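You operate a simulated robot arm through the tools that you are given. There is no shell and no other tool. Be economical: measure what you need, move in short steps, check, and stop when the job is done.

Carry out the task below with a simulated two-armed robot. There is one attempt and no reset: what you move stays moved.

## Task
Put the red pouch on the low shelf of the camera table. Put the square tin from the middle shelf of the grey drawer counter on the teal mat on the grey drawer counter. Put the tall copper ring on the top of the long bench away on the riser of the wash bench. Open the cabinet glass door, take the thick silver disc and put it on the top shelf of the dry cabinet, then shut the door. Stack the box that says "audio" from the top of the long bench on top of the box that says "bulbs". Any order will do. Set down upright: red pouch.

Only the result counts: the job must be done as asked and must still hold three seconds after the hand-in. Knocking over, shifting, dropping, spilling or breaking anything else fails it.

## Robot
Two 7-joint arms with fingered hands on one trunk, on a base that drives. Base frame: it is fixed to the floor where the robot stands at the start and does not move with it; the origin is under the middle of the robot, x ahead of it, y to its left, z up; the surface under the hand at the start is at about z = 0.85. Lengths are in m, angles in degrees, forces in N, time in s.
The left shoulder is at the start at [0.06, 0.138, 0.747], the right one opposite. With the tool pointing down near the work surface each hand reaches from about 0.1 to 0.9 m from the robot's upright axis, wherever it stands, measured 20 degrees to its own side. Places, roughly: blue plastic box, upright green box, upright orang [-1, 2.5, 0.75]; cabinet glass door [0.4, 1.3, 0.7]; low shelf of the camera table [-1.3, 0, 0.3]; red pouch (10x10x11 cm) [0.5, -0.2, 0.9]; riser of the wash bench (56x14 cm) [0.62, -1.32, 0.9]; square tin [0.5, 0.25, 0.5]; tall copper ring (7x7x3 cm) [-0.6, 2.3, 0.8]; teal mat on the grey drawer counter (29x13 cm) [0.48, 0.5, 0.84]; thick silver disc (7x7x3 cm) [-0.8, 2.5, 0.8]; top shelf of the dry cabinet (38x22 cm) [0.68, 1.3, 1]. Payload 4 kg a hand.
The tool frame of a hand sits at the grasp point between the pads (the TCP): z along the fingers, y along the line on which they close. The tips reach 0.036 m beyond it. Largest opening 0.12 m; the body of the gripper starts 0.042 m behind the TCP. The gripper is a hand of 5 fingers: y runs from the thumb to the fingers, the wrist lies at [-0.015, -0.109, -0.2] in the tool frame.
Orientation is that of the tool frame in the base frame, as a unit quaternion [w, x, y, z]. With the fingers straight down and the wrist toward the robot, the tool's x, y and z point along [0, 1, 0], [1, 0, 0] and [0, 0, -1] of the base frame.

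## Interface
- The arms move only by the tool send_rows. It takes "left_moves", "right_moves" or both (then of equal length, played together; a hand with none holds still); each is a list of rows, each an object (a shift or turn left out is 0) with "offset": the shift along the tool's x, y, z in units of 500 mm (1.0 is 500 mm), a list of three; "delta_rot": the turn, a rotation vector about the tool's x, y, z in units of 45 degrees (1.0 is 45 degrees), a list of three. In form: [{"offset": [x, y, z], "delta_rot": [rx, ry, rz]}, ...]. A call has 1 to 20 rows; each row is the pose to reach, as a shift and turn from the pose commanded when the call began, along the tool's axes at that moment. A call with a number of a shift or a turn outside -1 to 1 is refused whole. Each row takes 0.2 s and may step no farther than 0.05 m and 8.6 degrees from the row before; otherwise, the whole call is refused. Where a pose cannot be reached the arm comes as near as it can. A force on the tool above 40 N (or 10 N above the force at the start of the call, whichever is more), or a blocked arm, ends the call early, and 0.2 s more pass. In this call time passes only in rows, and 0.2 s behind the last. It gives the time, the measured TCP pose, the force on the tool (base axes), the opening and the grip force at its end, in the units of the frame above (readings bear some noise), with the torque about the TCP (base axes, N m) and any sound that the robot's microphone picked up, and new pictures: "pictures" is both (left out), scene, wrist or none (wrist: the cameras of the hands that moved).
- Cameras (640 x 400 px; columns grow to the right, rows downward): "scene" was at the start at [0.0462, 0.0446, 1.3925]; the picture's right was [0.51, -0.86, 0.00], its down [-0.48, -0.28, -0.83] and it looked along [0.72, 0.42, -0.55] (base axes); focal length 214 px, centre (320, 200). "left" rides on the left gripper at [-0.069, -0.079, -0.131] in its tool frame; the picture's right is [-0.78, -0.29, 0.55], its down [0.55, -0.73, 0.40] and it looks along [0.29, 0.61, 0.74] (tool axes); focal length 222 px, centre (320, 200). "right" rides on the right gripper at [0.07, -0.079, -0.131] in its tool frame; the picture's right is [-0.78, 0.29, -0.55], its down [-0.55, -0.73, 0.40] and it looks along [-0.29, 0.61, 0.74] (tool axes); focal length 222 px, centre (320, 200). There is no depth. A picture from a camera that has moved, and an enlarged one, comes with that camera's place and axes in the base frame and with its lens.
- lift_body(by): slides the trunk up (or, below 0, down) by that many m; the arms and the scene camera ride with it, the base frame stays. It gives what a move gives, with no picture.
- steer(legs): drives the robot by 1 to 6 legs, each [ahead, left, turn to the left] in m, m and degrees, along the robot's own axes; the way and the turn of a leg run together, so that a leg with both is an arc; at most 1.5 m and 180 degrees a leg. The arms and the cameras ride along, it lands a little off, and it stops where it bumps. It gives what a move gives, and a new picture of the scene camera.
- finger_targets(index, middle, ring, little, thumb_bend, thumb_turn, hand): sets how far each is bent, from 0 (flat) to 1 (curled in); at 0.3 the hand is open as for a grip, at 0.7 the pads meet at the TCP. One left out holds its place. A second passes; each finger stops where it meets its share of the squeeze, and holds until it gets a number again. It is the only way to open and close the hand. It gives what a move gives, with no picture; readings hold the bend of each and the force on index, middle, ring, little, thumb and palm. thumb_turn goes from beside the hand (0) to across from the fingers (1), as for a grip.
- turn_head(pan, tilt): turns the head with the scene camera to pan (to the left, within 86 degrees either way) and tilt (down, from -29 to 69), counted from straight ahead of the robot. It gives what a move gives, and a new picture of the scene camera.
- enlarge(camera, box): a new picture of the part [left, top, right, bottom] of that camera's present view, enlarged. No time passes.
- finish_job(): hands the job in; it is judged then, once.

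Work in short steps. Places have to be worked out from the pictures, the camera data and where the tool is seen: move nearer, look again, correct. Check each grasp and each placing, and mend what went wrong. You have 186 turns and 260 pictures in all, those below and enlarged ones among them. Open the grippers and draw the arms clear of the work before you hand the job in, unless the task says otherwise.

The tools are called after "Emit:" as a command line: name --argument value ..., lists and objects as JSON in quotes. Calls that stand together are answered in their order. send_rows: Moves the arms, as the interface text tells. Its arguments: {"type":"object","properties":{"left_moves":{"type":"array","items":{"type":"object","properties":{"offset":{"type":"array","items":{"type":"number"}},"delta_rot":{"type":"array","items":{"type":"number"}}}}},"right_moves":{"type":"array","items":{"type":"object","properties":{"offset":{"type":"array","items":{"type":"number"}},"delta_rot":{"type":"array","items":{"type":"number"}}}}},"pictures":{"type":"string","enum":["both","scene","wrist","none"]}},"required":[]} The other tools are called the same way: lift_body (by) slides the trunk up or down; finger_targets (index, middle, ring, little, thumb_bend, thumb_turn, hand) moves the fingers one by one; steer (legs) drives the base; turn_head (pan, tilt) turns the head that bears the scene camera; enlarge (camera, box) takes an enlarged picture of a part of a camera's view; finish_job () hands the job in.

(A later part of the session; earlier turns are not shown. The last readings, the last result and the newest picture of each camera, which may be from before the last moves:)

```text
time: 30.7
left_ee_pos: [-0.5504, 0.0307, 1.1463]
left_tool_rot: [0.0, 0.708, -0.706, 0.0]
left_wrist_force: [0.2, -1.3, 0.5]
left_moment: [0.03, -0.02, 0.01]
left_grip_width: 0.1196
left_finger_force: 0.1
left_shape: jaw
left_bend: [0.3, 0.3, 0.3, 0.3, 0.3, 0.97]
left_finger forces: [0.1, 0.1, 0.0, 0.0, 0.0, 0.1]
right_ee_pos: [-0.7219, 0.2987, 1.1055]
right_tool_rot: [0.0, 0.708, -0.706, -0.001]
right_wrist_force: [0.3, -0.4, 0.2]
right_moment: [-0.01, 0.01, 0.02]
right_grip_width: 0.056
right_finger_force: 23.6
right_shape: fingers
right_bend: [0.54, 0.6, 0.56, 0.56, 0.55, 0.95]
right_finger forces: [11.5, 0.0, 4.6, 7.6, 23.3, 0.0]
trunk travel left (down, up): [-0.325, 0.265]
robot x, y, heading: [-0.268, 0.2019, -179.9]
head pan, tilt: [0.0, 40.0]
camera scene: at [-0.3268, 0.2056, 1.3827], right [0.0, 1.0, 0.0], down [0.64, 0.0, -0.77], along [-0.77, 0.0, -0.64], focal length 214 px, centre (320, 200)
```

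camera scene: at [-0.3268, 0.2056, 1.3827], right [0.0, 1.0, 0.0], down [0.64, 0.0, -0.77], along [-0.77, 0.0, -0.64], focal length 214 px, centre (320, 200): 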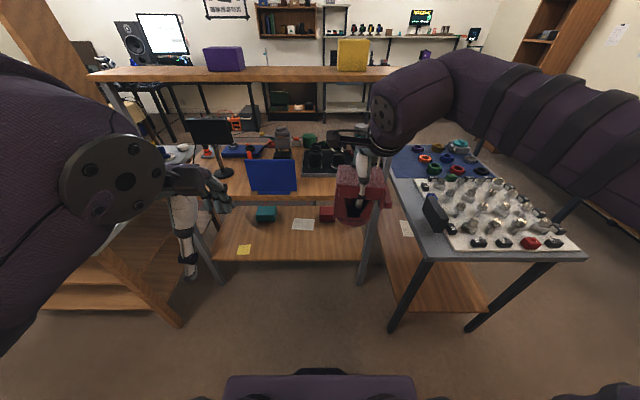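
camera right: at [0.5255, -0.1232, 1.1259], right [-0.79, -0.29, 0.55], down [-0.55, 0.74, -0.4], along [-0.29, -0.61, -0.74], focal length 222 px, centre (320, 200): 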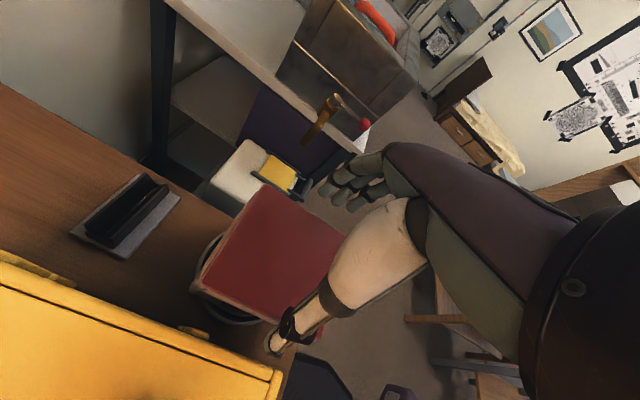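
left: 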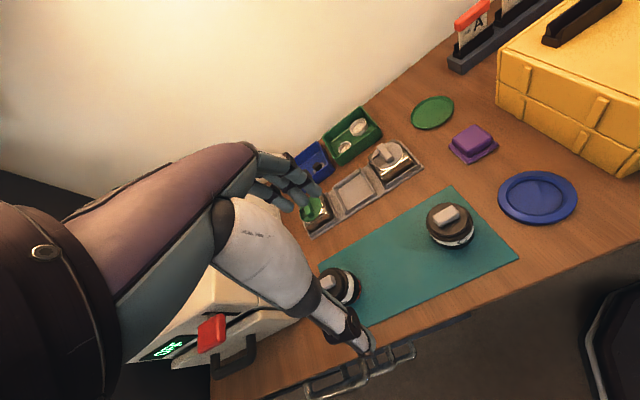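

The glassware table (y>0.6, x<-0.755) is to the right, so I shift left 0.15 m first, then lower the trunk.

Emit:
steer --legs '[[0, 0.15, 0]]'

Emit:
lift_body --by -0.3

Emit:
turn_head --pan -10 --tilt 30

```text
time: 32.1
left_ee_pos: [-0.5507, -0.1199, 1.1463]
left_tool_rot: [0.0, -0.707, 0.707, 0.0]
left_wrist_force: [0.0, -0.5, 0.5]
left_moment: [0.06, 0.0, 0.02]
left_grip_width: 0.1197
left_finger_force: 0.0
left_shape: jaw
left_bend: [0.3, 0.3, 0.3, 0.3, 0.3, 0.97]
left_finger forces: [0.1, 0.0, 0.0, 0.0, 0.0, 0.1]
right_ee_pos: [-0.7207, 0.15, 1.1052]
right_tool_rot: [0.001, -0.706, 0.708, 0.0]
right_wrist_force: [-0.2, -0.1, -1.1]
right_moment: [0.02, -0.02, 0.02]
right_grip_width: 0.0557
right_finger_force: 23.5
right_shape: fingers
right_bend: [0.54, 0.6, 0.56, 0.56, 0.55, 0.95]
right_finger forces: [11.4, 0.0, 4.6, 7.6, 23.3, 0.0]
trunk travel left (down, up): [-0.325, 0.265]
robot x, y, heading: [-0.2736, 0.0539, 180.5]
head pan, tilt: [0.0, 40.0]
camera scene: at [-0.3265, 0.0544, 1.3827], right [0.0, 1.0, 0.0], down [0.64, 0.0, -0.77], along [-0.77, 0.0, -0.64], focal length 214 px, centre (320, 200)
```

scene: 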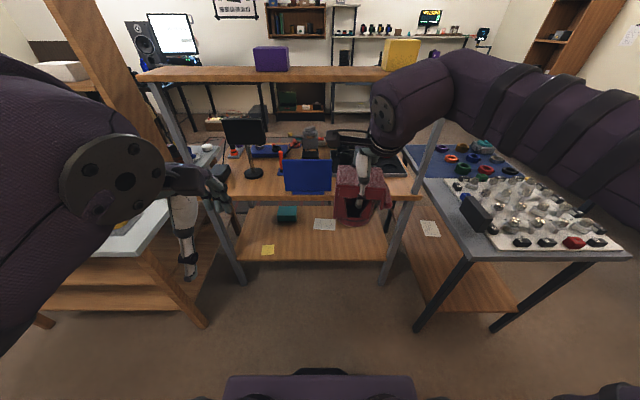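

```text
time: 35.1
left_ee_pos: [-0.5503, -0.1194, 0.8459]
left_tool_rot: [0.0, -0.707, 0.707, 0.0]
left_wrist_force: [-0.7, -0.4, 1.1]
left_moment: [0.0, -0.01, -0.01]
left_grip_width: 0.1198
left_finger_force: 0.1
left_shape: jaw
left_bend: [0.3, 0.3, 0.3, 0.3, 0.3, 0.97]
left_finger forces: [0.1, 0.0, 0.0, 0.1, 0.1, 0.0]
right_ee_pos: [-0.7223, 0.1502, 0.8053]
right_tool_rot: [0.0, -0.707, 0.708, 0.0]
right_wrist_force: [-0.4, 0.0, -1.2]
right_moment: [0.0, -0.01, 0.01]
right_grip_width: 0.0557
right_finger_force: 23.2
right_shape: fingers
right_bend: [0.54, 0.6, 0.56, 0.56, 0.55, 0.95]
right_finger forces: [11.4, 0.1, 4.6, 7.6, 23.3, 0.0]
trunk travel left (down, up): [-0.025, 0.565]
robot x, y, heading: [-0.2709, 0.0563, 179.9]
head pan, tilt: [0.0, 40.0]
```

```text
time: 35.8
left_ee_pos: [-0.5505, -0.1203, 0.8462]
left_tool_rot: [0.0, 0.707, -0.707, 0.0]
left_wrist_force: [-0.4, 0.0, -0.2]
left_moment: [0.0, 0.01, 0.0]
left_grip_width: 0.1198
left_finger_force: 0.0
left_shape: jaw
left_bend: [0.3, 0.3, 0.3, 0.3, 0.3, 0.97]
left_finger forces: [0.0, 0.0, 0.1, 0.1, 0.1, 0.0]
right_ee_pos: [-0.7215, 0.1509, 0.8051]
right_tool_rot: [0.0, -0.706, 0.708, 0.0]
right_wrist_force: [0.4, -0.4, -0.3]
right_moment: [-0.01, 0.01, -0.03]
right_grip_width: 0.0561
right_finger_force: 23.3
right_shape: fingers
right_bend: [0.54, 0.6, 0.56, 0.56, 0.55, 0.95]
right_finger forces: [11.4, 0.0, 4.6, 7.6, 23.3, 0.0]
trunk travel left (down, up): [-0.025, 0.565]
robot x, y, heading: [-0.2696, 0.0542, 179.6]
head pan, tilt: [-10.0, 30.0]
camera scene: at [-0.3305, 0.0709, 1.098], right [0.17, 0.98, 0.0], down [0.49, -0.09, -0.87], along [-0.85, 0.15, -0.5], focal length 214 px, centre (320, 200)
```

scene: 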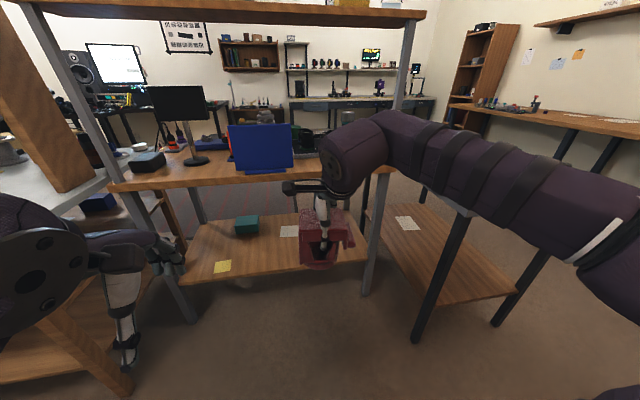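

View is clear. Lower the right hand to z≈0.40 in front of the shelf.

Emit:
send_rows --right_moves '[{"offset": [0, 0.02, 0.09]}, {"offset": [0, 0.04, 0.18]}, {"offset": [0, 0.06, 0.27]}, {"offset": [0, 0.06, 0.36]}, {"offset": [0, 0.06, 0.45]}, {"offset": [0, 0.06, 0.54]}, {"offset": [0, 0.06, 0.63]}, {"offset": [0, 0.06, 0.72]}, {"offset": [0, 0.06, 0.8]}]' --pictures "scene"

```text
time: 37.8
left_ee_pos: [-0.5499, -0.1181, 0.8465]
left_tool_rot: [0.001, 0.708, -0.706, 0.0]
left_wrist_force: [0.3, -0.4, 1.1]
left_moment: [0.0, 0.01, 0.01]
left_grip_width: 0.1198
left_finger_force: 0.0
left_shape: jaw
left_bend: [0.3, 0.3, 0.3, 0.3, 0.3, 0.97]
left_finger forces: [0.1, 0.1, 0.0, 0.0, 0.1, 0.1]
right_ee_pos: [-0.7532, 0.1515, 0.4038]
right_tool_rot: [0.0, -0.706, 0.708, 0.0]
right_wrist_force: [0.1, -0.4, -1.3]
right_moment: [0.07, 0.04, 0.0]
right_grip_width: 0.0556
right_finger_force: 22.8
right_shape: fingers
right_bend: [0.54, 0.6, 0.56, 0.57, 0.56, 0.95]
right_finger forces: [11.2, 0.0, 4.4, 7.3, 22.4, 0.0]
trunk travel left (down, up): [-0.025, 0.565]
robot x, y, heading: [-0.2707, 0.0555, 180.1]
head pan, tilt: [-10.0, 30.0]
camera scene: at [-0.3303, 0.0711, 1.0982], right [0.17, 0.98, 0.0], down [0.49, -0.09, -0.87], along [-0.85, 0.15, -0.5], focal length 214 px, centre (320, 200)
```

scene: 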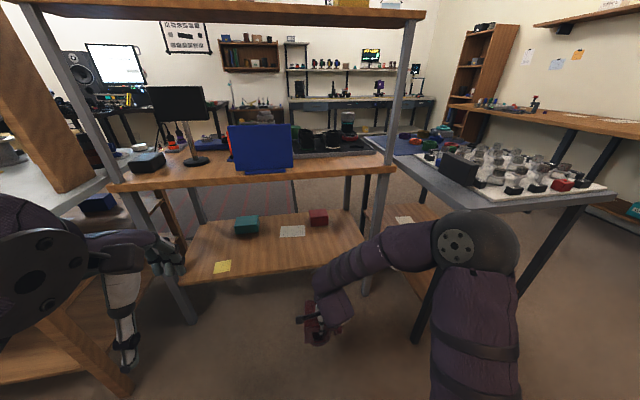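

Extend the arm forward first (pulls the elbow in), to x≈-0.99.

Emit:
send_rows --right_moves '[{"offset": [0, 0.09, -0.04]}, {"offset": [0, 0.18, -0.04]}, {"offset": [0, 0.27, -0.04]}, {"offset": [0, 0.36, -0.04]}, {"offset": [0, 0.45, -0.04]}]' --pictures "scene"

```text
time: 39.0
left_ee_pos: [-0.5498, -0.1184, 0.8458]
left_tool_rot: [-0.001, -0.707, 0.707, 0.001]
left_wrist_force: [-0.3, 0.1, -1.3]
left_moment: [-0.01, 0.04, -0.01]
left_grip_width: 0.1199
left_finger_force: 0.2
left_shape: jaw
left_bend: [0.3, 0.3, 0.3, 0.3, 0.3, 0.97]
left_finger forces: [0.1, 0.0, 0.0, 0.0, 0.0, 0.0]
right_ee_pos: [-0.9787, 0.1514, 0.4253]
right_tool_rot: [0.0, -0.706, 0.708, 0.0]
right_wrist_force: [0.2, -1.0, -0.8]
right_moment: [0.02, 0.01, 0.02]
right_grip_width: 0.0555
right_finger_force: 23.0
right_shape: fingers
right_bend: [0.54, 0.6, 0.56, 0.57, 0.56, 0.95]
right_finger forces: [11.3, 0.0, 4.5, 7.3, 22.3, 0.1]
trunk travel left (down, up): [-0.025, 0.565]
robot x, y, heading: [-0.2727, 0.0546, 180.1]
head pan, tilt: [-10.0, 30.0]
camera scene: at [-0.3304, 0.0709, 1.0981], right [0.17, 0.98, 0.0], down [0.49, -0.09, -0.87], along [-0.85, 0.15, -0.5], focal length 214 px, centre (320, 200)
```

scene: 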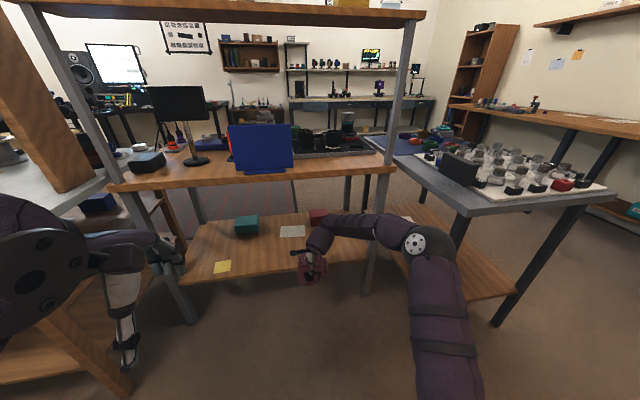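

I shift left 0.1 m to keep the elbow off the post and go ahead 0.13 m.

Emit:
steer --legs '[[0, 0.1, 0], [0.13, 0, 0]]'

```text
time: 41.0
left_ee_pos: [-0.6827, -0.2184, 0.8465]
left_tool_rot: [0.001, -0.706, 0.708, 0.0]
left_wrist_force: [1.5, 0.0, -0.4]
left_moment: [0.03, 0.02, 0.0]
left_grip_width: 0.1199
left_finger_force: 0.1
left_shape: jaw
left_bend: [0.3, 0.3, 0.3, 0.3, 0.3, 0.97]
left_finger forces: [0.1, 0.0, 0.0, 0.1, 0.1, 0.1]
right_ee_pos: [-1.1118, 0.0517, 0.4255]
right_tool_rot: [-0.001, -0.706, 0.708, 0.0]
right_wrist_force: [-0.2, 0.3, -1.0]
right_moment: [0.03, -0.03, 0.02]
right_grip_width: 0.0555
right_finger_force: 22.3
right_shape: fingers
right_bend: [0.54, 0.6, 0.56, 0.57, 0.56, 0.95]
right_finger forces: [11.3, 0.0, 4.5, 7.3, 22.6, 0.0]
trunk travel left (down, up): [-0.025, 0.565]
robot x, y, heading: [-0.4033, -0.0441, 180.0]
head pan, tilt: [-10.0, 30.0]
camera scene: at [-0.4632, -0.0289, 1.0981], right [0.18, 0.98, 0.0], down [0.49, -0.09, -0.87], along [-0.85, 0.15, -0.5], focal length 214 px, centre (320, 200)
```

scene: 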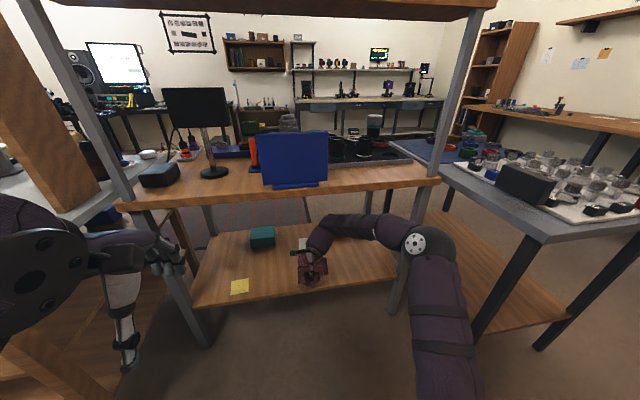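

Extend 90 mm inward, then down 45 mm.

Emit:
send_rows --right_moves '[{"offset": [0, 0.06, 0]}, {"offset": [0, 0.12, 0]}, {"offset": [0, 0.18, 0]}, {"offset": [0, 0.18, 0.04]}, {"offset": [0, 0.18, 0.08]}]' --pictures "none"

Emit:
enlarge --camera "scene" --box '[220, 180, 420, 320]'

```text
time: 42.2
left_ee_pos: [-0.6808, -0.2192, 0.8479]
left_tool_rot: [-0.002, -0.706, 0.708, 0.001]
left_wrist_force: [0.5, 0.4, 0.3]
left_moment: [0.0, -0.01, 0.04]
left_grip_width: 0.1198
left_finger_force: 0.1
left_shape: jaw
left_bend: [0.3, 0.3, 0.3, 0.3, 0.3, 0.97]
left_finger forces: [0.0, 0.1, 0.1, 0.0, 0.0, 0.0]
right_ee_pos: [-1.2012, 0.0513, 0.3916]
right_tool_rot: [-0.005, -0.705, 0.709, 0.003]
right_wrist_force: [4.9, 2.3, 28.2]
right_moment: [0.36, 0.54, -0.08]
right_grip_width: 0.0529
right_finger_force: 25.3
right_shape: fingers
right_bend: [0.56, 0.6, 0.57, 0.58, 0.58, 0.95]
right_finger forces: [11.2, 0.1, 7.0, 6.4, 25.9, 0.1]
trunk travel left (down, up): [-0.025, 0.565]
robot x, y, heading: [-0.4036, -0.0417, 180.0]
head pan, tilt: [-10.0, 30.0]
```

```text
2.86 times, centred on (320, 250) of scene
camera zoom: at [-0.4606, -0.0291, 1.0989], right [0.18, 0.98, 0.0], down [0.49, -0.09, -0.87], along [-0.85, 0.15, -0.5], focal length 613 px, centre (320, 57)
```

zoom: 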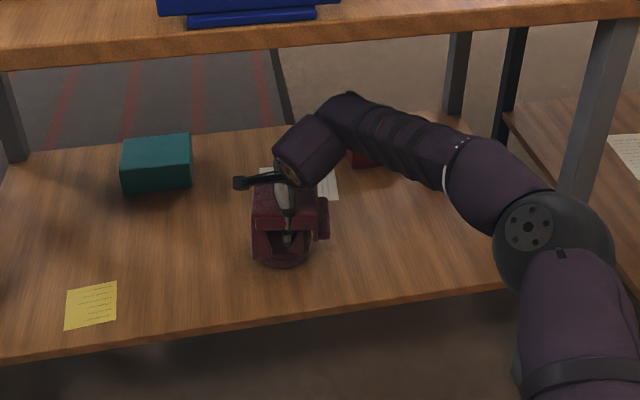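

It is resting on the shelf (28 N). I relieve the press, then open the hand.

Emit:
send_rows --right_moves '[{"offset": [0, 0, -0.016]}]' --pictures "none"

Emit:
finger_targets --hand "right" --index 0.3 --middle 0.3 --ring 0.3 --little 0.3 --thumb_bend 0.3

Emit:
enlarge --camera "scene" --box '[260, 190, 380, 290]'

```text
time: 42.6
left_ee_pos: [-0.6822, -0.2187, 0.8463]
left_tool_rot: [-0.001, -0.707, 0.708, 0.001]
left_wrist_force: [0.1, 0.0, -0.2]
left_moment: [-0.02, -0.02, 0.02]
left_grip_width: 0.1196
left_finger_force: 0.0
left_shape: jaw
left_bend: [0.3, 0.3, 0.3, 0.3, 0.3, 0.97]
left_finger forces: [0.0, 0.0, 0.0, 0.1, 0.0, 0.0]
right_ee_pos: [-1.1991, 0.0528, 0.3928]
right_tool_rot: [-0.001, -0.706, 0.709, 0.001]
right_wrist_force: [-1.7, 0.6, 14.8]
right_moment: [0.3, 0.64, -0.01]
right_grip_width: 0.0523
right_finger_force: 26.3
right_shape: fingers
right_bend: [0.55, 0.6, 0.56, 0.57, 0.58, 0.95]
right_finger forces: [14.6, 0.0, 6.1, 7.6, 24.4, 0.0]
trunk travel left (down, up): [-0.025, 0.565]
robot x, y, heading: [-0.4004, -0.0432, 179.9]
head pan, tilt: [-10.0, 30.0]
```

```text
time: 43.6
left_ee_pos: [-0.683, -0.2171, 0.8457]
left_tool_rot: [0.0, -0.707, 0.708, -0.001]
left_wrist_force: [0.9, -0.1, 0.0]
left_moment: [0.01, 0.01, 0.01]
left_grip_width: 0.1198
left_finger_force: 0.0
left_shape: jaw
left_bend: [0.3, 0.3, 0.3, 0.3, 0.3, 0.97]
left_finger forces: [0.0, 0.0, 0.0, 0.1, 0.0, 0.0]
right_ee_pos: [-1.2001, 0.0525, 0.3921]
right_tool_rot: [0.0, -0.706, 0.708, 0.001]
right_wrist_force: [0.7, -0.7, 0.0]
right_moment: [0.0, 0.0, 0.04]
right_grip_width: 0.119
right_finger_force: 0.1
right_shape: fingers
right_bend: [0.3, 0.3, 0.3, 0.3, 0.3, 0.97]
right_finger forces: [0.0, 0.0, 0.1, 0.0, 0.0, 0.0]
trunk travel left (down, up): [-0.025, 0.565]
robot x, y, heading: [-0.4043, -0.0447, 179.7]
head pan, tilt: [-10.0, 30.0]
```

```text
4.00 times, centred on (320, 240) of scene
camera zoom: at [-0.4632, -0.0289, 1.0981], right [0.18, 0.98, 0.0], down [0.49, -0.09, -0.87], along [-0.85, 0.15, -0.5], focal length 858 px, centre (320, 40)
```

zoom: 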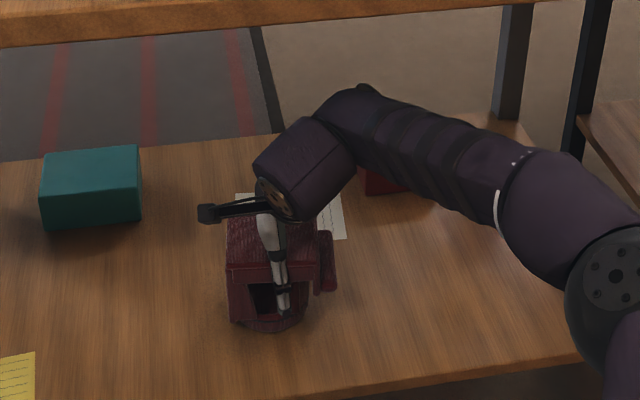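

Released and standing upright. Raise 70 mm and back the hand out.

Emit:
send_rows --right_moves '[{"offset": [0, 0, -0.05]}, {"offset": [0, 0, -0.1]}, {"offset": [0, 0, -0.14]}, {"offset": [0, -0.08, -0.14]}, {"offset": [0, -0.16, -0.14]}, {"offset": [0, -0.24, -0.14]}, {"offset": [0, -0.32, -0.14]}, {"offset": [0, -0.4, -0.14]}]' --pictures "none"

Emit:
enlarge --camera "scene" --box '[220, 180, 420, 320]'

```text
time: 45.5
left_ee_pos: [-0.6835, -0.2181, 0.8469]
left_tool_rot: [0.0, -0.707, 0.708, 0.0]
left_wrist_force: [-1.4, 1.4, -0.2]
left_moment: [0.01, -0.03, 0.0]
left_grip_width: 0.1199
left_finger_force: 0.0
left_shape: jaw
left_bend: [0.3, 0.3, 0.3, 0.3, 0.3, 0.97]
left_finger forces: [0.0, 0.0, 0.1, 0.0, 0.0, 0.0]
right_ee_pos: [-0.9988, 0.0551, 0.461]
right_tool_rot: [0.0, -0.705, 0.71, 0.0]
right_wrist_force: [1.0, -0.2, 0.2]
right_moment: [-0.04, -0.06, 0.0]
right_grip_width: 0.1191
right_finger_force: 0.0
right_shape: fingers
right_bend: [0.3, 0.3, 0.3, 0.3, 0.3, 0.97]
right_finger forces: [0.1, 0.0, 0.0, 0.0, 0.0, 0.0]
trunk travel left (down, up): [-0.025, 0.565]
robot x, y, heading: [-0.4072, -0.0421, 179.7]
head pan, tilt: [-10.0, 30.0]
```

```text
2.86 times, centred on (320, 250) of scene
camera zoom: at [-0.4634, -0.0288, 1.098], right [0.18, 0.98, 0.0], down [0.49, -0.09, -0.87], along [-0.85, 0.15, -0.5], focal length 613 px, centre (320, 57)
```

zoom: 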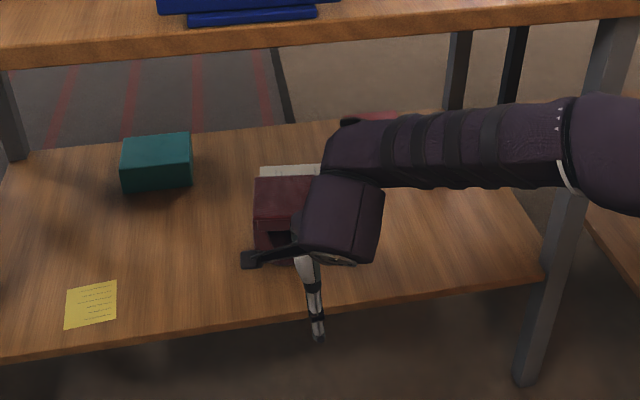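

The pouch stands upright on the shelf. Now I back off, pull the right hand in and up before turning to the counter.

Emit:
steer --legs '[[-0.18, 0, 0]]'

Emit:
send_rows --right_moves '[{"offset": [0, -0.04, -0.08]}, {"offset": [0, -0.1, -0.16]}, {"offset": [0, -0.16, -0.24]}, {"offset": [0, -0.22, -0.32]}, {"offset": [0, -0.28, -0.4]}, {"offset": [0, -0.34, -0.48]}, {"offset": [0, -0.4, -0.56]}, {"offset": [0, -0.4, -0.65]}, {"offset": [0, -0.4, -0.74]}]' --pictures "none"

Emit:
lift_body --by 0.2

Emit:
steer --legs '[[0, 0, 90], [0, 0, 90]]'

Emit:
turn_head --pan 0 --tilt 35

```text
time: 47.0
left_ee_pos: [-0.5045, -0.2203, 0.8466]
left_tool_rot: [0.0, 0.707, -0.707, 0.0]
left_wrist_force: [0.0, -0.1, 0.6]
left_moment: [-0.01, 0.03, -0.01]
left_grip_width: 0.1197
left_finger_force: 0.0
left_shape: jaw
left_bend: [0.3, 0.3, 0.3, 0.3, 0.3, 0.97]
left_finger forces: [0.0, 0.0, 0.1, 0.0, 0.0, 0.0]
right_ee_pos: [-0.8209, 0.0524, 0.4618]
right_tool_rot: [0.0, 0.708, -0.707, -0.001]
right_wrist_force: [0.6, 0.7, 0.8]
right_moment: [0.03, 0.0, -0.01]
right_grip_width: 0.119
right_finger_force: 0.1
right_shape: fingers
right_bend: [0.3, 0.3, 0.3, 0.3, 0.3, 0.97]
right_finger forces: [0.0, 0.0, 0.1, 0.0, 0.0, 0.0]
trunk travel left (down, up): [-0.025, 0.565]
robot x, y, heading: [-0.2252, -0.0449, -179.6]
head pan, tilt: [-10.0, 30.0]
camera scene: at [-0.2857, -0.0291, 1.0981], right [0.17, 0.99, 0.0], down [0.49, -0.09, -0.87], along [-0.85, 0.15, -0.5], focal length 214 px, centre (320, 200)
```

scene: 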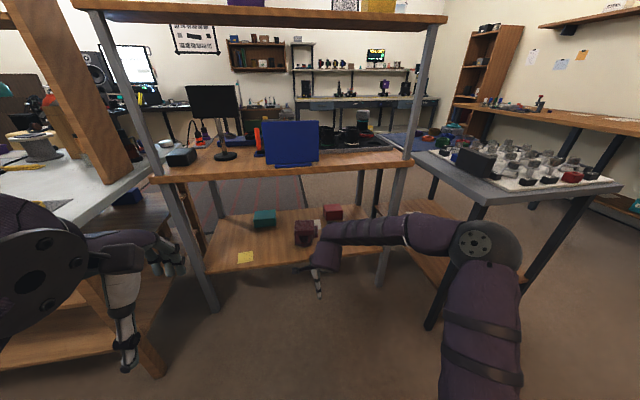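

```text
time: 49.0
left_ee_pos: [-0.5056, -0.2206, 0.8463]
left_tool_rot: [0.001, 0.708, -0.707, 0.0]
left_wrist_force: [-0.2, -0.2, -0.4]
left_moment: [-0.04, 0.01, 0.01]
left_grip_width: 0.1195
left_finger_force: 0.1
left_shape: jaw
left_bend: [0.3, 0.3, 0.3, 0.3, 0.3, 0.97]
left_finger forces: [0.0, 0.0, 0.1, 0.0, 0.0, 0.1]
right_ee_pos: [-0.6214, 0.0503, 0.835]
right_tool_rot: [-0.001, 0.707, -0.707, -0.001]
right_wrist_force: [-0.1, 0.2, -0.2]
right_moment: [0.0, 0.02, 0.0]
right_grip_width: 0.119
right_finger_force: 0.0
right_shape: fingers
right_bend: [0.3, 0.3, 0.3, 0.3, 0.3, 0.97]
right_finger forces: [0.1, 0.1, 0.1, 0.0, 0.0, 0.0]
trunk travel left (down, up): [-0.025, 0.565]
robot x, y, heading: [-0.2259, -0.0449, -179.9]
head pan, tilt: [-10.0, 30.0]
```

```text
time: 51.1
left_ee_pos: [-0.5037, -0.2194, 1.0459]
left_tool_rot: [0.0, 0.707, -0.707, -0.001]
left_wrist_force: [1.0, 0.0, -0.2]
left_moment: [-0.03, 0.03, 0.0]
left_grip_width: 0.1199
left_finger_force: 0.0
left_shape: jaw
left_bend: [0.3, 0.3, 0.3, 0.3, 0.3, 0.97]
left_finger forces: [0.1, 0.0, 0.1, 0.0, 0.0, 0.0]
right_ee_pos: [-0.6201, 0.0495, 1.0345]
right_tool_rot: [0.0, 0.707, -0.707, 0.0]
right_wrist_force: [-0.4, -0.6, -0.3]
right_moment: [0.02, 0.01, 0.0]
right_grip_width: 0.119
right_finger_force: 0.0
right_shape: fingers
right_bend: [0.3, 0.3, 0.3, 0.3, 0.3, 0.97]
right_finger forces: [0.0, 0.0, 0.0, 0.0, 0.0, 0.0]
trunk travel left (down, up): [-0.225, 0.365]
robot x, y, heading: [-0.2298, -0.044, -180.1]
head pan, tilt: [-10.0, 30.0]
```

```text
time: 59.4
left_ee_pos: [0.0365, 0.1544, 1.0462]
left_tool_rot: [0.0, 0.675, 0.738, 0.0]
left_wrist_force: [0.5, -0.7, -0.9]
left_moment: [0.0, 0.01, 0.03]
left_grip_width: 0.1199
left_finger_force: 0.1
left_shape: jaw
left_bend: [0.3, 0.3, 0.3, 0.3, 0.3, 0.97]
left_finger forces: [0.0, 0.0, 0.0, 0.0, 0.1, 0.0]
right_ee_pos: [0.1747, -0.1039, 1.0348]
right_tool_rot: [0.0, 0.676, 0.737, 0.0]
right_wrist_force: [0.2, -0.5, -0.3]
right_moment: [-0.03, 0.01, 0.02]
right_grip_width: 0.119
right_finger_force: 0.1
right_shape: fingers
right_bend: [0.3, 0.3, 0.3, 0.3, 0.3, 0.97]
right_finger forces: [0.0, 0.0, 0.1, 0.1, 0.0, 0.0]
trunk travel left (down, up): [-0.225, 0.365]
robot x, y, heading: [-0.2233, -0.0465, 4.9]
head pan, tilt: [-10.0, 30.0]
camera scene: at [-0.1663, -0.0552, 1.2981], right [-0.09, -1.0, 0.0], down [-0.5, 0.04, -0.87], along [0.86, -0.07, -0.5], focal length 214 px, centre (320, 200)
```

scene: 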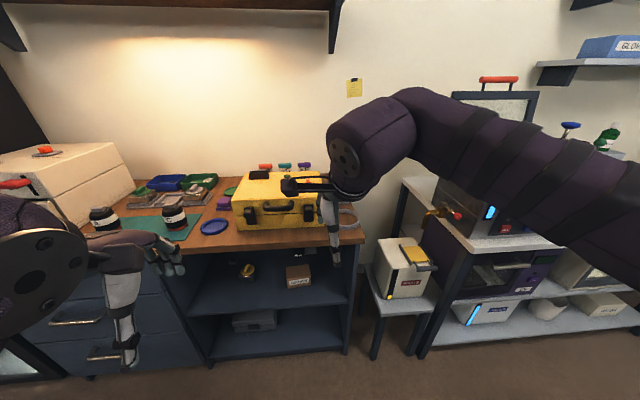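

```text
time: 60.1
left_ee_pos: [0.036, 0.1539, 1.0447]
left_tool_rot: [0.0, 0.675, 0.738, 0.0]
left_wrist_force: [0.1, 0.3, 1.0]
left_moment: [0.03, 0.0, -0.02]
left_grip_width: 0.1196
left_finger_force: 0.0
left_shape: jaw
left_bend: [0.3, 0.3, 0.3, 0.3, 0.3, 0.97]
left_finger forces: [0.0, 0.0, 0.2, 0.0, 0.1, 0.0]
right_ee_pos: [0.1756, -0.1041, 1.0352]
right_tool_rot: [0.0, 0.676, 0.737, 0.0]
right_wrist_force: [-0.3, 0.5, 0.3]
right_moment: [-0.03, 0.0, 0.02]
right_grip_width: 0.119
right_finger_force: 0.0
right_shape: fingers
right_bend: [0.3, 0.3, 0.3, 0.3, 0.3, 0.97]
right_finger forces: [0.0, 0.0, 0.0, 0.0, 0.0, 0.0]
trunk travel left (down, up): [-0.225, 0.365]
robot x, y, heading: [-0.2263, -0.0482, 5.2]
head pan, tilt: [0.0, 35.0]
camera scene: at [-0.1686, -0.0397, 1.2903], right [0.09, -1.0, 0.0], down [-0.57, -0.05, -0.82], along [0.82, 0.07, -0.57], focal length 214 px, centre (320, 200)
```

scene: 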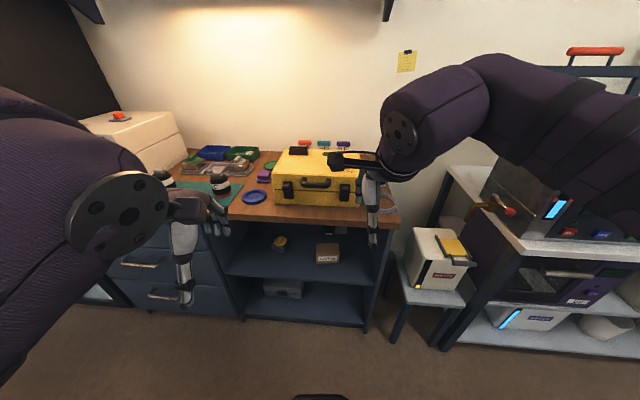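

I lower the trunk to look into the shelf.

Emit:
lift_body --by -0.22

Emit:
turn_head --pan 10 --tilt 35

Emit:
enlarge --camera "scene" --box '[200, 180, 460, 340]'

```text
time: 62.4
left_ee_pos: [0.0374, 0.1537, 0.8258]
left_tool_rot: [0.001, 0.675, 0.738, 0.001]
left_wrist_force: [0.0, 0.5, 0.0]
left_moment: [0.0, 0.0, 0.0]
left_grip_width: 0.12
left_finger_force: 0.1
left_shape: jaw
left_bend: [0.3, 0.3, 0.3, 0.3, 0.3, 0.97]
left_finger forces: [0.1, 0.1, 0.1, 0.1, 0.0, 0.0]
right_ee_pos: [0.175, -0.1026, 0.8147]
right_tool_rot: [0.001, 0.676, 0.737, 0.0]
right_wrist_force: [0.5, 0.2, 0.3]
right_moment: [-0.01, 0.02, 0.01]
right_grip_width: 0.119
right_finger_force: 0.0
right_shape: fingers
right_bend: [0.3, 0.3, 0.3, 0.3, 0.3, 0.97]
right_finger forces: [0.0, 0.0, 0.1, 0.0, 0.0, 0.0]
trunk travel left (down, up): [-0.005, 0.585]
robot x, y, heading: [-0.2279, -0.0421, 4.9]
head pan, tilt: [0.0, 35.0]
```

```text
time: 63.1
left_ee_pos: [0.0369, 0.1533, 0.8259]
left_tool_rot: [0.0, 0.676, 0.737, -0.001]
left_wrist_force: [0.6, 0.4, 0.5]
left_moment: [0.02, 0.01, -0.03]
left_grip_width: 0.1197
left_finger_force: 0.1
left_shape: jaw
left_bend: [0.3, 0.3, 0.3, 0.3, 0.3, 0.97]
left_finger forces: [0.1, 0.0, 0.0, 0.1, 0.0, 0.0]
right_ee_pos: [0.1757, -0.1042, 0.8154]
right_tool_rot: [0.001, 0.676, 0.737, 0.0]
right_wrist_force: [0.1, 0.0, -0.4]
right_moment: [-0.01, -0.01, -0.02]
right_grip_width: 0.1188
right_finger_force: 0.1
right_shape: fingers
right_bend: [0.3, 0.3, 0.3, 0.3, 0.3, 0.97]
right_finger forces: [0.1, 0.0, 0.0, 0.0, 0.0, 0.0]
trunk travel left (down, up): [-0.005, 0.585]
robot x, y, heading: [-0.227, -0.0426, 5.1]
head pan, tilt: [10.0, 35.0]
camera scene: at [-0.1713, -0.0246, 1.0703], right [0.26, -0.97, 0.0], down [-0.55, -0.15, -0.82], along [0.79, 0.21, -0.57], focal length 214 px, centre (320, 200)
```

scene: 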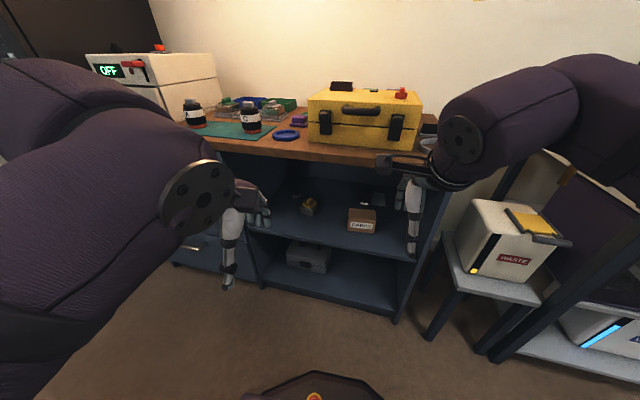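

```text
2.46 times, centred on (330, 260) of scene
camera zoom: at [-0.1713, -0.0246, 1.0703], right [0.26, -0.97, 0.0], down [-0.55, -0.15, -0.82], along [0.79, 0.21, -0.57], focal length 528 px, centre (295, 52)
```

zoom: 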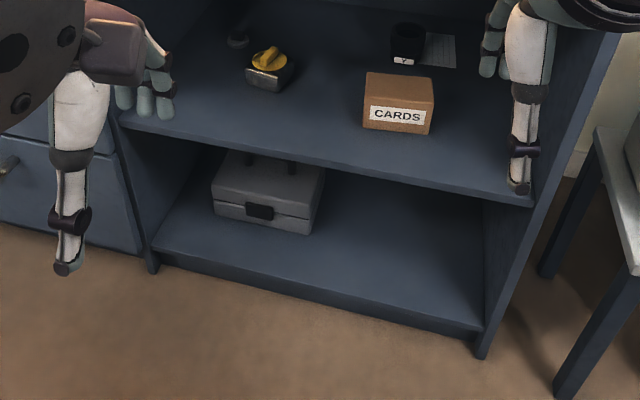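

Emit:
enlarge --camera "scene" --box '[280, 185, 340, 225]'

Emit:
enlarge --camera "scene" --box '[160, 80, 320, 170]'

```text
10.00 times, centred on (310, 205) of scene
camera zoom: at [-0.1713, -0.0246, 1.0703], right [0.26, -0.97, 0.0], down [-0.55, -0.15, -0.82], along [0.79, 0.21, -0.57], focal length 2145 px, centre (420, 150)
```

zoom: 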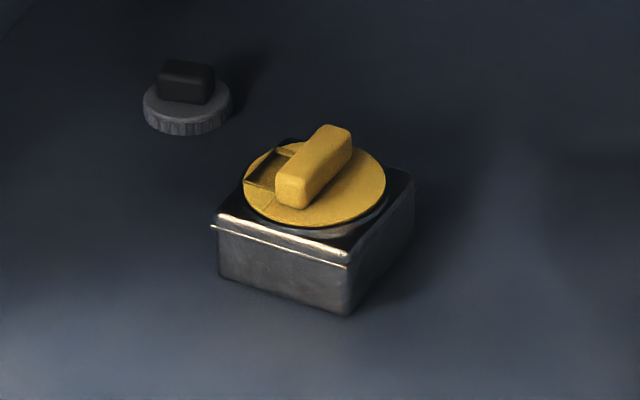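

```text
4.00 times, centred on (240, 125) of scene
camera zoom: at [-0.1713, -0.0246, 1.0703], right [0.26, -0.97, 0.0], down [-0.55, -0.15, -0.82], along [0.79, 0.21, -0.57], focal length 858 px, centre (640, 500)
```

zoom: 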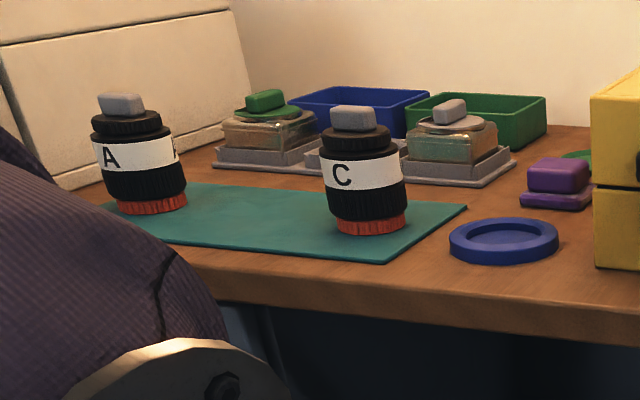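

The tin (≈6 cm square, yellow lid knob) sits near (0.5-0.56, 0.22) on the middle shelf. I pull the right hand back, align the base, and take a second view for triangulation.

Emit:
send_rows --right_moves '[{"offset": [-0.04, -0.09, 0]}, {"offset": [-0.08, -0.18, 0]}, {"offset": [-0.1, -0.25, 0]}]' --pictures "none"

Emit:
steer --legs '[[0, 0, -5], [0.1, 0.09, 0]]'

Emit:
turn_head --pan 5 --tilt 40

Emit:
enlarge --camera "scene" --box '[240, 140, 400, 240]'

```text
time: 63.9
left_ee_pos: [0.0355, 0.1541, 0.8263]
left_tool_rot: [0.0, 0.675, 0.738, -0.001]
left_wrist_force: [0.2, -0.9, 0.2]
left_moment: [-0.05, -0.04, -0.01]
left_grip_width: 0.1198
left_finger_force: 0.1
left_shape: jaw
left_bend: [0.3, 0.3, 0.3, 0.3, 0.3, 0.97]
left_finger forces: [0.0, 0.1, 0.0, 0.0, 0.0, 0.1]
right_ee_pos: [0.0567, -0.1664, 0.8158]
right_tool_rot: [0.0, 0.676, 0.737, -0.001]
right_wrist_force: [0.3, -0.5, -0.2]
right_moment: [-0.03, -0.01, -0.03]
right_grip_width: 0.1186
right_finger_force: 0.0
right_shape: fingers
right_bend: [0.3, 0.3, 0.3, 0.3, 0.3, 0.97]
right_finger forces: [0.1, 0.0, 0.1, 0.0, 0.0, 0.1]
trunk travel left (down, up): [-0.005, 0.585]
robot x, y, heading: [-0.2246, -0.0427, 4.7]
head pan, tilt: [10.0, 35.0]
```

```text
time: 65.7
left_ee_pos: [0.1543, 0.2226, 0.8253]
left_tool_rot: [0.001, 0.706, 0.708, 0.0]
left_wrist_force: [0.0, 0.4, 0.0]
left_moment: [0.02, 0.03, 0.0]
left_grip_width: 0.1197
left_finger_force: 0.2
left_shape: jaw
left_bend: [0.3, 0.3, 0.3, 0.3, 0.3, 0.97]
left_finger forces: [0.0, 0.0, 0.1, 0.1, 0.0, 0.1]
right_ee_pos: [0.1458, -0.0981, 0.8159]
right_tool_rot: [0.0, 0.707, 0.708, 0.0]
right_wrist_force: [0.5, 0.1, -0.3]
right_moment: [0.01, -0.01, -0.02]
right_grip_width: 0.1189
right_finger_force: 0.1
right_shape: fingers
right_bend: [0.3, 0.3, 0.3, 0.3, 0.3, 0.97]
right_finger forces: [0.1, 0.0, 0.0, 0.0, 0.1, 0.0]
trunk travel left (down, up): [-0.005, 0.585]
robot x, y, heading: [-0.1254, 0.0487, 0.2]
head pan, tilt: [10.0, 35.0]
camera scene: at [-0.0691, 0.0618, 1.0703], right [0.18, -0.98, 0.0], down [-0.56, -0.1, -0.82], along [0.81, 0.14, -0.57], focal length 214 px, centre (320, 200)
```

scene: 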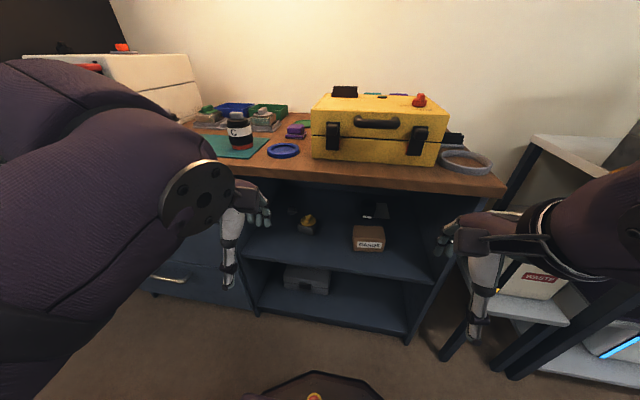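

```text
time: 66.4
left_ee_pos: [0.1534, 0.2221, 0.8254]
left_tool_rot: [-0.001, 0.706, 0.708, 0.0]
left_wrist_force: [0.1, -0.2, 0.2]
left_moment: [0.01, -0.04, 0.04]
left_grip_width: 0.1196
left_finger_force: 0.1
left_shape: jaw
left_bend: [0.3, 0.3, 0.3, 0.3, 0.3, 0.97]
left_finger forces: [0.1, 0.0, 0.0, 0.0, 0.0, 0.1]
right_ee_pos: [0.1472, -0.0982, 0.8171]
right_tool_rot: [0.001, 0.706, 0.708, 0.0]
right_wrist_force: [0.5, -0.6, 0.6]
right_moment: [-0.02, 0.03, 0.03]
right_grip_width: 0.1191
right_finger_force: 0.0
right_shape: fingers
right_bend: [0.3, 0.3, 0.3, 0.3, 0.3, 0.97]
right_finger forces: [0.0, 0.0, 0.0, 0.0, 0.0, 0.0]
trunk travel left (down, up): [-0.005, 0.585]
robot x, y, heading: [-0.1238, 0.0488, 0.1]
head pan, tilt: [5.0, 40.0]
camera scene: at [-0.0711, 0.054, 1.0628], right [0.09, -1.0, 0.0], down [-0.64, -0.06, -0.77], along [0.76, 0.07, -0.64], focal length 214 px, centre (320, 200)
```

scene: 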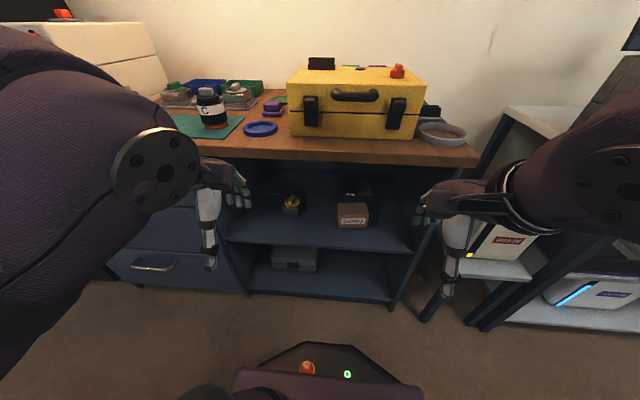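

```text
4.00 times, centred on (320, 190) of scene
camera zoom: at [-0.0711, 0.054, 1.0628], right [0.09, -1.0, 0.0], down [-0.64, -0.06, -0.77], along [0.76, 0.07, -0.64], focal length 858 px, centre (320, 240)
```

zoom: 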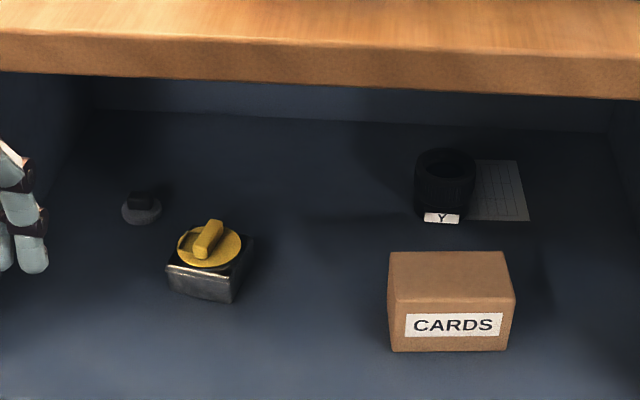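

Shelf plane z≈0.45, tin centre ≈(0.575,0.225), yawed about -10°. I'll use the left hand pitched 45° forward with a lateral grip; first place the base at (-0.06,-0.06) heading 20°.

Emit:
steer --legs '[[0.064, -0.109, 0], [0, 0, 20]]'

Emit:
send_rows --left_moves '[{"delta_rot": [0, 0, -0.167]}, {"delta_rot": [0, 0, -0.333]}, {"delta_rot": [0, 0, -0.5]}, {"delta_rot": [0, 0, -0.667]}, {"delta_rot": [0, 0, -0.833]}, {"delta_rot": [0, 0, -1.0]}]' --pictures "none"

Emit:
send_rows --left_moves '[{"delta_rot": [-0.022, -0.166, -0.053]}, {"delta_rot": [-0.044, -0.331, -0.105]}, {"delta_rot": [-0.066, -0.497, -0.158]}, {"delta_rot": [-0.087, -0.663, -0.211]}, {"delta_rot": [-0.109, -0.828, -0.263]}, {"delta_rot": [-0.131, -0.994, -0.316]}]' --pictures "both"

```text
time: 68.7
left_ee_pos: [0.1466, 0.1934, 0.8258]
left_tool_rot: [0.0, 0.576, 0.817, 0.0]
left_wrist_force: [-0.5, 0.0, -0.2]
left_moment: [-0.03, 0.0, 0.01]
left_grip_width: 0.1198
left_finger_force: 0.1
left_shape: jaw
left_bend: [0.3, 0.3, 0.3, 0.3, 0.3, 0.97]
left_finger forces: [0.0, 0.1, 0.1, 0.1, 0.0, 0.0]
right_ee_pos: [0.2469, -0.1113, 0.8158]
right_tool_rot: [0.0, 0.578, 0.816, 0.0]
right_wrist_force: [-0.4, -0.2, -0.6]
right_moment: [0.01, 0.01, 0.01]
right_grip_width: 0.1193
right_finger_force: 0.1
right_shape: fingers
right_bend: [0.3, 0.3, 0.3, 0.3, 0.3, 0.97]
right_finger forces: [0.0, 0.1, 0.1, 0.1, 0.1, 0.1]
trunk travel left (down, up): [-0.005, 0.585]
robot x, y, heading: [-0.0573, -0.0639, 19.6]
head pan, tilt: [5.0, 40.0]
camera scene: at [-0.0093, -0.0398, 1.0627], right [0.42, -0.91, 0.0], down [-0.58, -0.27, -0.77], along [0.7, 0.32, -0.64], focal length 214 px, centre (320, 200)
```

scene: 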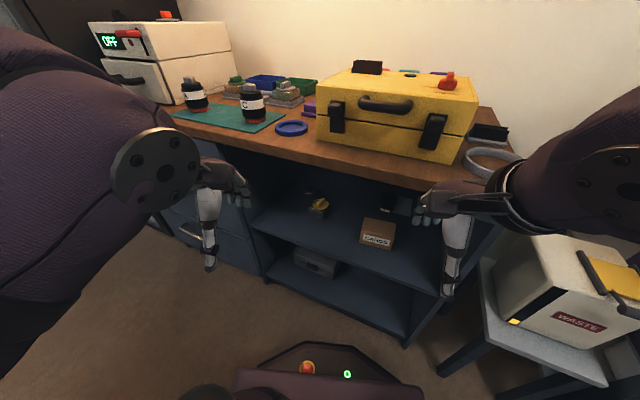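

```text
time: 70.1
left_ee_pos: [0.14, 0.1884, 0.8271]
left_tool_rot: [0.02, 0.278, 0.96, -0.022]
left_wrist_force: [-0.9, 0.1, 0.0]
left_moment: [-0.01, 0.0, 0.03]
left_grip_width: 0.1195
left_finger_force: 0.0
left_shape: jaw
left_bend: [0.3, 0.3, 0.3, 0.3, 0.3, 0.97]
left_finger forces: [0.0, 0.1, 0.0, 0.0, 0.1, 0.0]
right_ee_pos: [0.2397, -0.0998, 0.8193]
right_tool_rot: [0.009, 0.577, 0.817, -0.003]
right_wrist_force: [1.0, -0.2, -0.3]
right_moment: [-0.04, -0.01, -0.01]
right_grip_width: 0.1189
right_finger_force: 0.1
right_shape: fingers
right_bend: [0.3, 0.3, 0.3, 0.3, 0.3, 0.97]
right_finger forces: [0.0, 0.1, 0.1, 0.0, 0.0, 0.0]
trunk travel left (down, up): [-0.005, 0.585]
robot x, y, heading: [-0.061, -0.0656, 19.4]
head pan, tilt: [5.0, 40.0]
```

```text
time: 70.9
left_ee_pos: [0.1681, 0.2066, 0.7997]
left_tool_rot: [0.152, 0.2, 0.963, -0.097]
left_wrist_force: [-0.5, -0.4, -0.4]
left_moment: [-0.01, -0.03, 0.02]
left_grip_width: 0.1199
left_finger_force: 0.1
left_shape: jaw
left_bend: [0.3, 0.3, 0.3, 0.3, 0.3, 0.97]
left_finger forces: [0.0, 0.0, 0.0, 0.0, 0.1, 0.0]
right_ee_pos: [0.2419, -0.1038, 0.8172]
right_tool_rot: [0.007, 0.578, 0.816, -0.003]
right_wrist_force: [-0.3, 0.1, 0.4]
right_moment: [-0.04, -0.02, 0.01]
right_grip_width: 0.1191
right_finger_force: 0.0
right_shape: fingers
right_bend: [0.3, 0.3, 0.3, 0.3, 0.3, 0.97]
right_finger forces: [0.1, 0.0, 0.0, 0.0, 0.0, 0.0]
trunk travel left (down, up): [-0.005, 0.585]
robot x, y, heading: [-0.0571, -0.0643, 19.6]
head pan, tilt: [5.0, 40.0]
stopped in row 3 (left hand): the arm was blocked; the commanded pose is now the measured one
camera scene: at [-0.0158, -0.0291, 1.061], right [0.42, -0.91, 0.01], down [-0.58, -0.28, -0.77], along [0.7, 0.31, -0.64], focal length 214 px, centre (320, 200)
camera left: at [0.1616, 0.1434, 0.955], right [0.7, -0.68, -0.21], down [-0.68, -0.57, -0.46], along [0.19, 0.47, -0.86], focal length 222 px, centre (320, 200)
```

scene: 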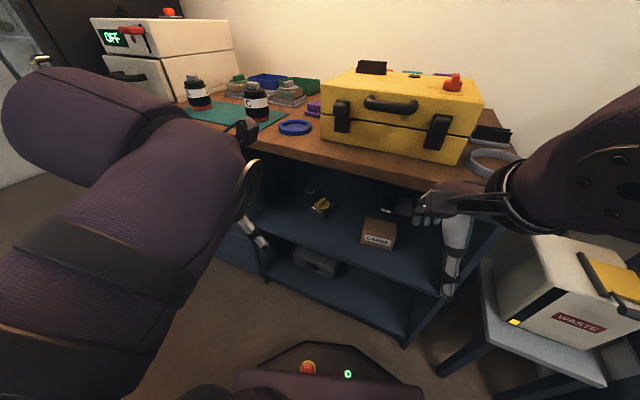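
left: 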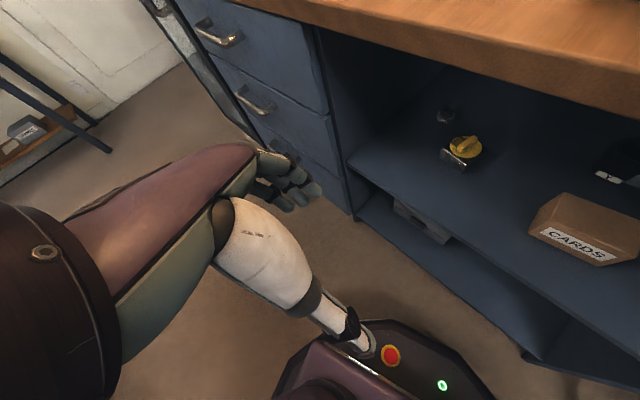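

The arm got blocked near the body. I move the hand outward and down a bit before continuing the turn.

Emit:
send_rows --left_moves '[{"offset": [0, 0.08, 0.025]}, {"offset": [0, 0.16, 0.05]}, {"offset": [0, 0.242, 0.074]}]' --pictures "scene"

```text
time: 71.7
left_ee_pos: [0.2273, 0.2974, 0.7578]
left_tool_rot: [0.148, 0.198, 0.965, -0.087]
left_wrist_force: [0.0, -0.3, -0.8]
left_moment: [0.01, -0.02, -0.02]
left_grip_width: 0.1198
left_finger_force: 0.1
left_shape: jaw
left_bend: [0.3, 0.3, 0.3, 0.3, 0.3, 0.97]
left_finger forces: [0.1, 0.0, 0.1, 0.0, 0.1, 0.0]
right_ee_pos: [0.2465, -0.1116, 0.8149]
right_tool_rot: [0.0, 0.578, 0.816, 0.0]
right_wrist_force: [0.1, -0.6, -0.1]
right_moment: [0.02, 0.0, -0.01]
right_grip_width: 0.1186
right_finger_force: 0.0
right_shape: fingers
right_bend: [0.3, 0.3, 0.3, 0.3, 0.3, 0.97]
right_finger forces: [0.1, 0.1, 0.0, 0.0, 0.1, 0.1]
trunk travel left (down, up): [-0.005, 0.585]
robot x, y, heading: [-0.0582, -0.0634, 19.6]
head pan, tilt: [5.0, 40.0]
camera scene: at [-0.0094, -0.0401, 1.0627], right [0.42, -0.91, 0.0], down [-0.58, -0.27, -0.77], along [0.7, 0.32, -0.64], focal length 214 px, centre (320, 200)
```

scene: 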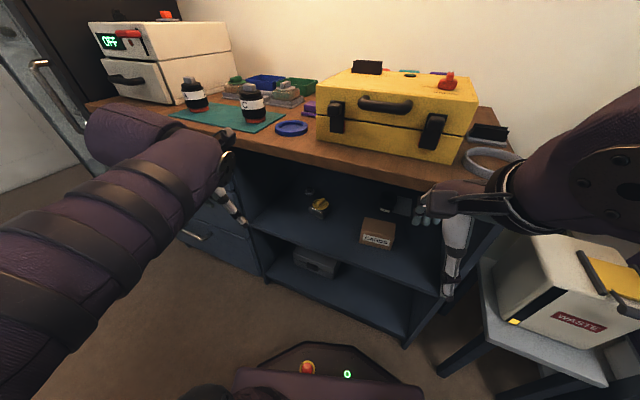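

Continue rotating to the 45° forward-pitched lateral grip pose.

Emit:
send_rows --left_moves '[{"offset": [0, 0, 0.01], "delta_rot": [-0.072, -0.149, -0.049]}, {"offset": [0, 0, 0.02], "delta_rot": [-0.144, -0.298, -0.098]}, {"offset": [0, 0, 0.03], "delta_rot": [-0.216, -0.447, -0.147]}, {"offset": [0, 0, 0.04], "delta_rot": [-0.288, -0.596, -0.196]}]' --pictures "both"

```text
time: 72.8
left_ee_pos: [0.2533, 0.2853, 0.6937]
left_tool_rot: [0.359, 0.104, 0.918, -0.131]
left_wrist_force: [-1.1, 0.9, -0.3]
left_moment: [-0.05, -0.03, -0.01]
left_grip_width: 0.1199
left_finger_force: 0.1
left_shape: jaw
left_bend: [0.3, 0.3, 0.3, 0.3, 0.3, 0.97]
left_finger forces: [0.0, 0.0, 0.1, 0.0, 0.0, 0.0]
right_ee_pos: [0.2388, -0.1022, 0.8197]
right_tool_rot: [0.009, 0.577, 0.817, -0.003]
right_wrist_force: [-0.3, 0.0, -0.3]
right_moment: [-0.04, 0.0, -0.01]
right_grip_width: 0.119
right_finger_force: 0.0
right_shape: fingers
right_bend: [0.3, 0.3, 0.3, 0.3, 0.3, 0.97]
right_finger forces: [0.0, 0.1, 0.0, 0.0, 0.0, 0.1]
trunk travel left (down, up): [-0.005, 0.585]
robot x, y, heading: [-0.0567, -0.0643, 19.5]
head pan, tilt: [5.0, 40.0]
stopped in row 4 (left hand): the arm was blocked; the commanded pose is now the measured one
camera scene: at [-0.0195, -0.0275, 1.0617], right [0.42, -0.91, 0.02], down [-0.58, -0.28, -0.77], along [0.7, 0.31, -0.64], focal length 214 px, centre (320, 200)
camera left: at [0.1995, 0.2454, 0.8471], right [0.83, -0.52, 0.2], down [-0.36, -0.77, -0.54], along [0.43, 0.37, -0.82], focal length 222 px, centre (320, 200)
```

scene: 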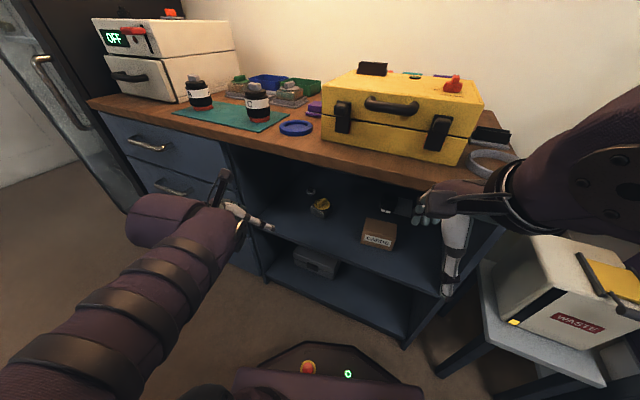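
left: 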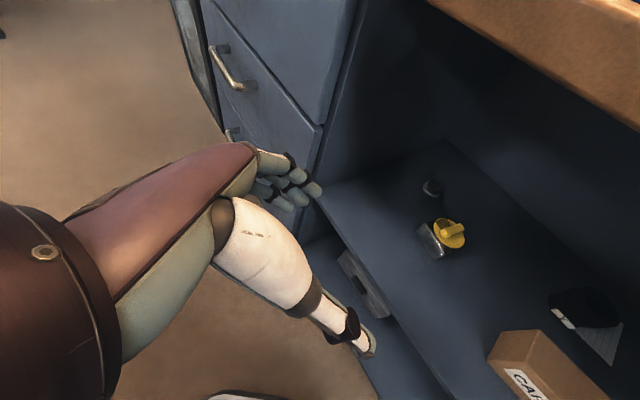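

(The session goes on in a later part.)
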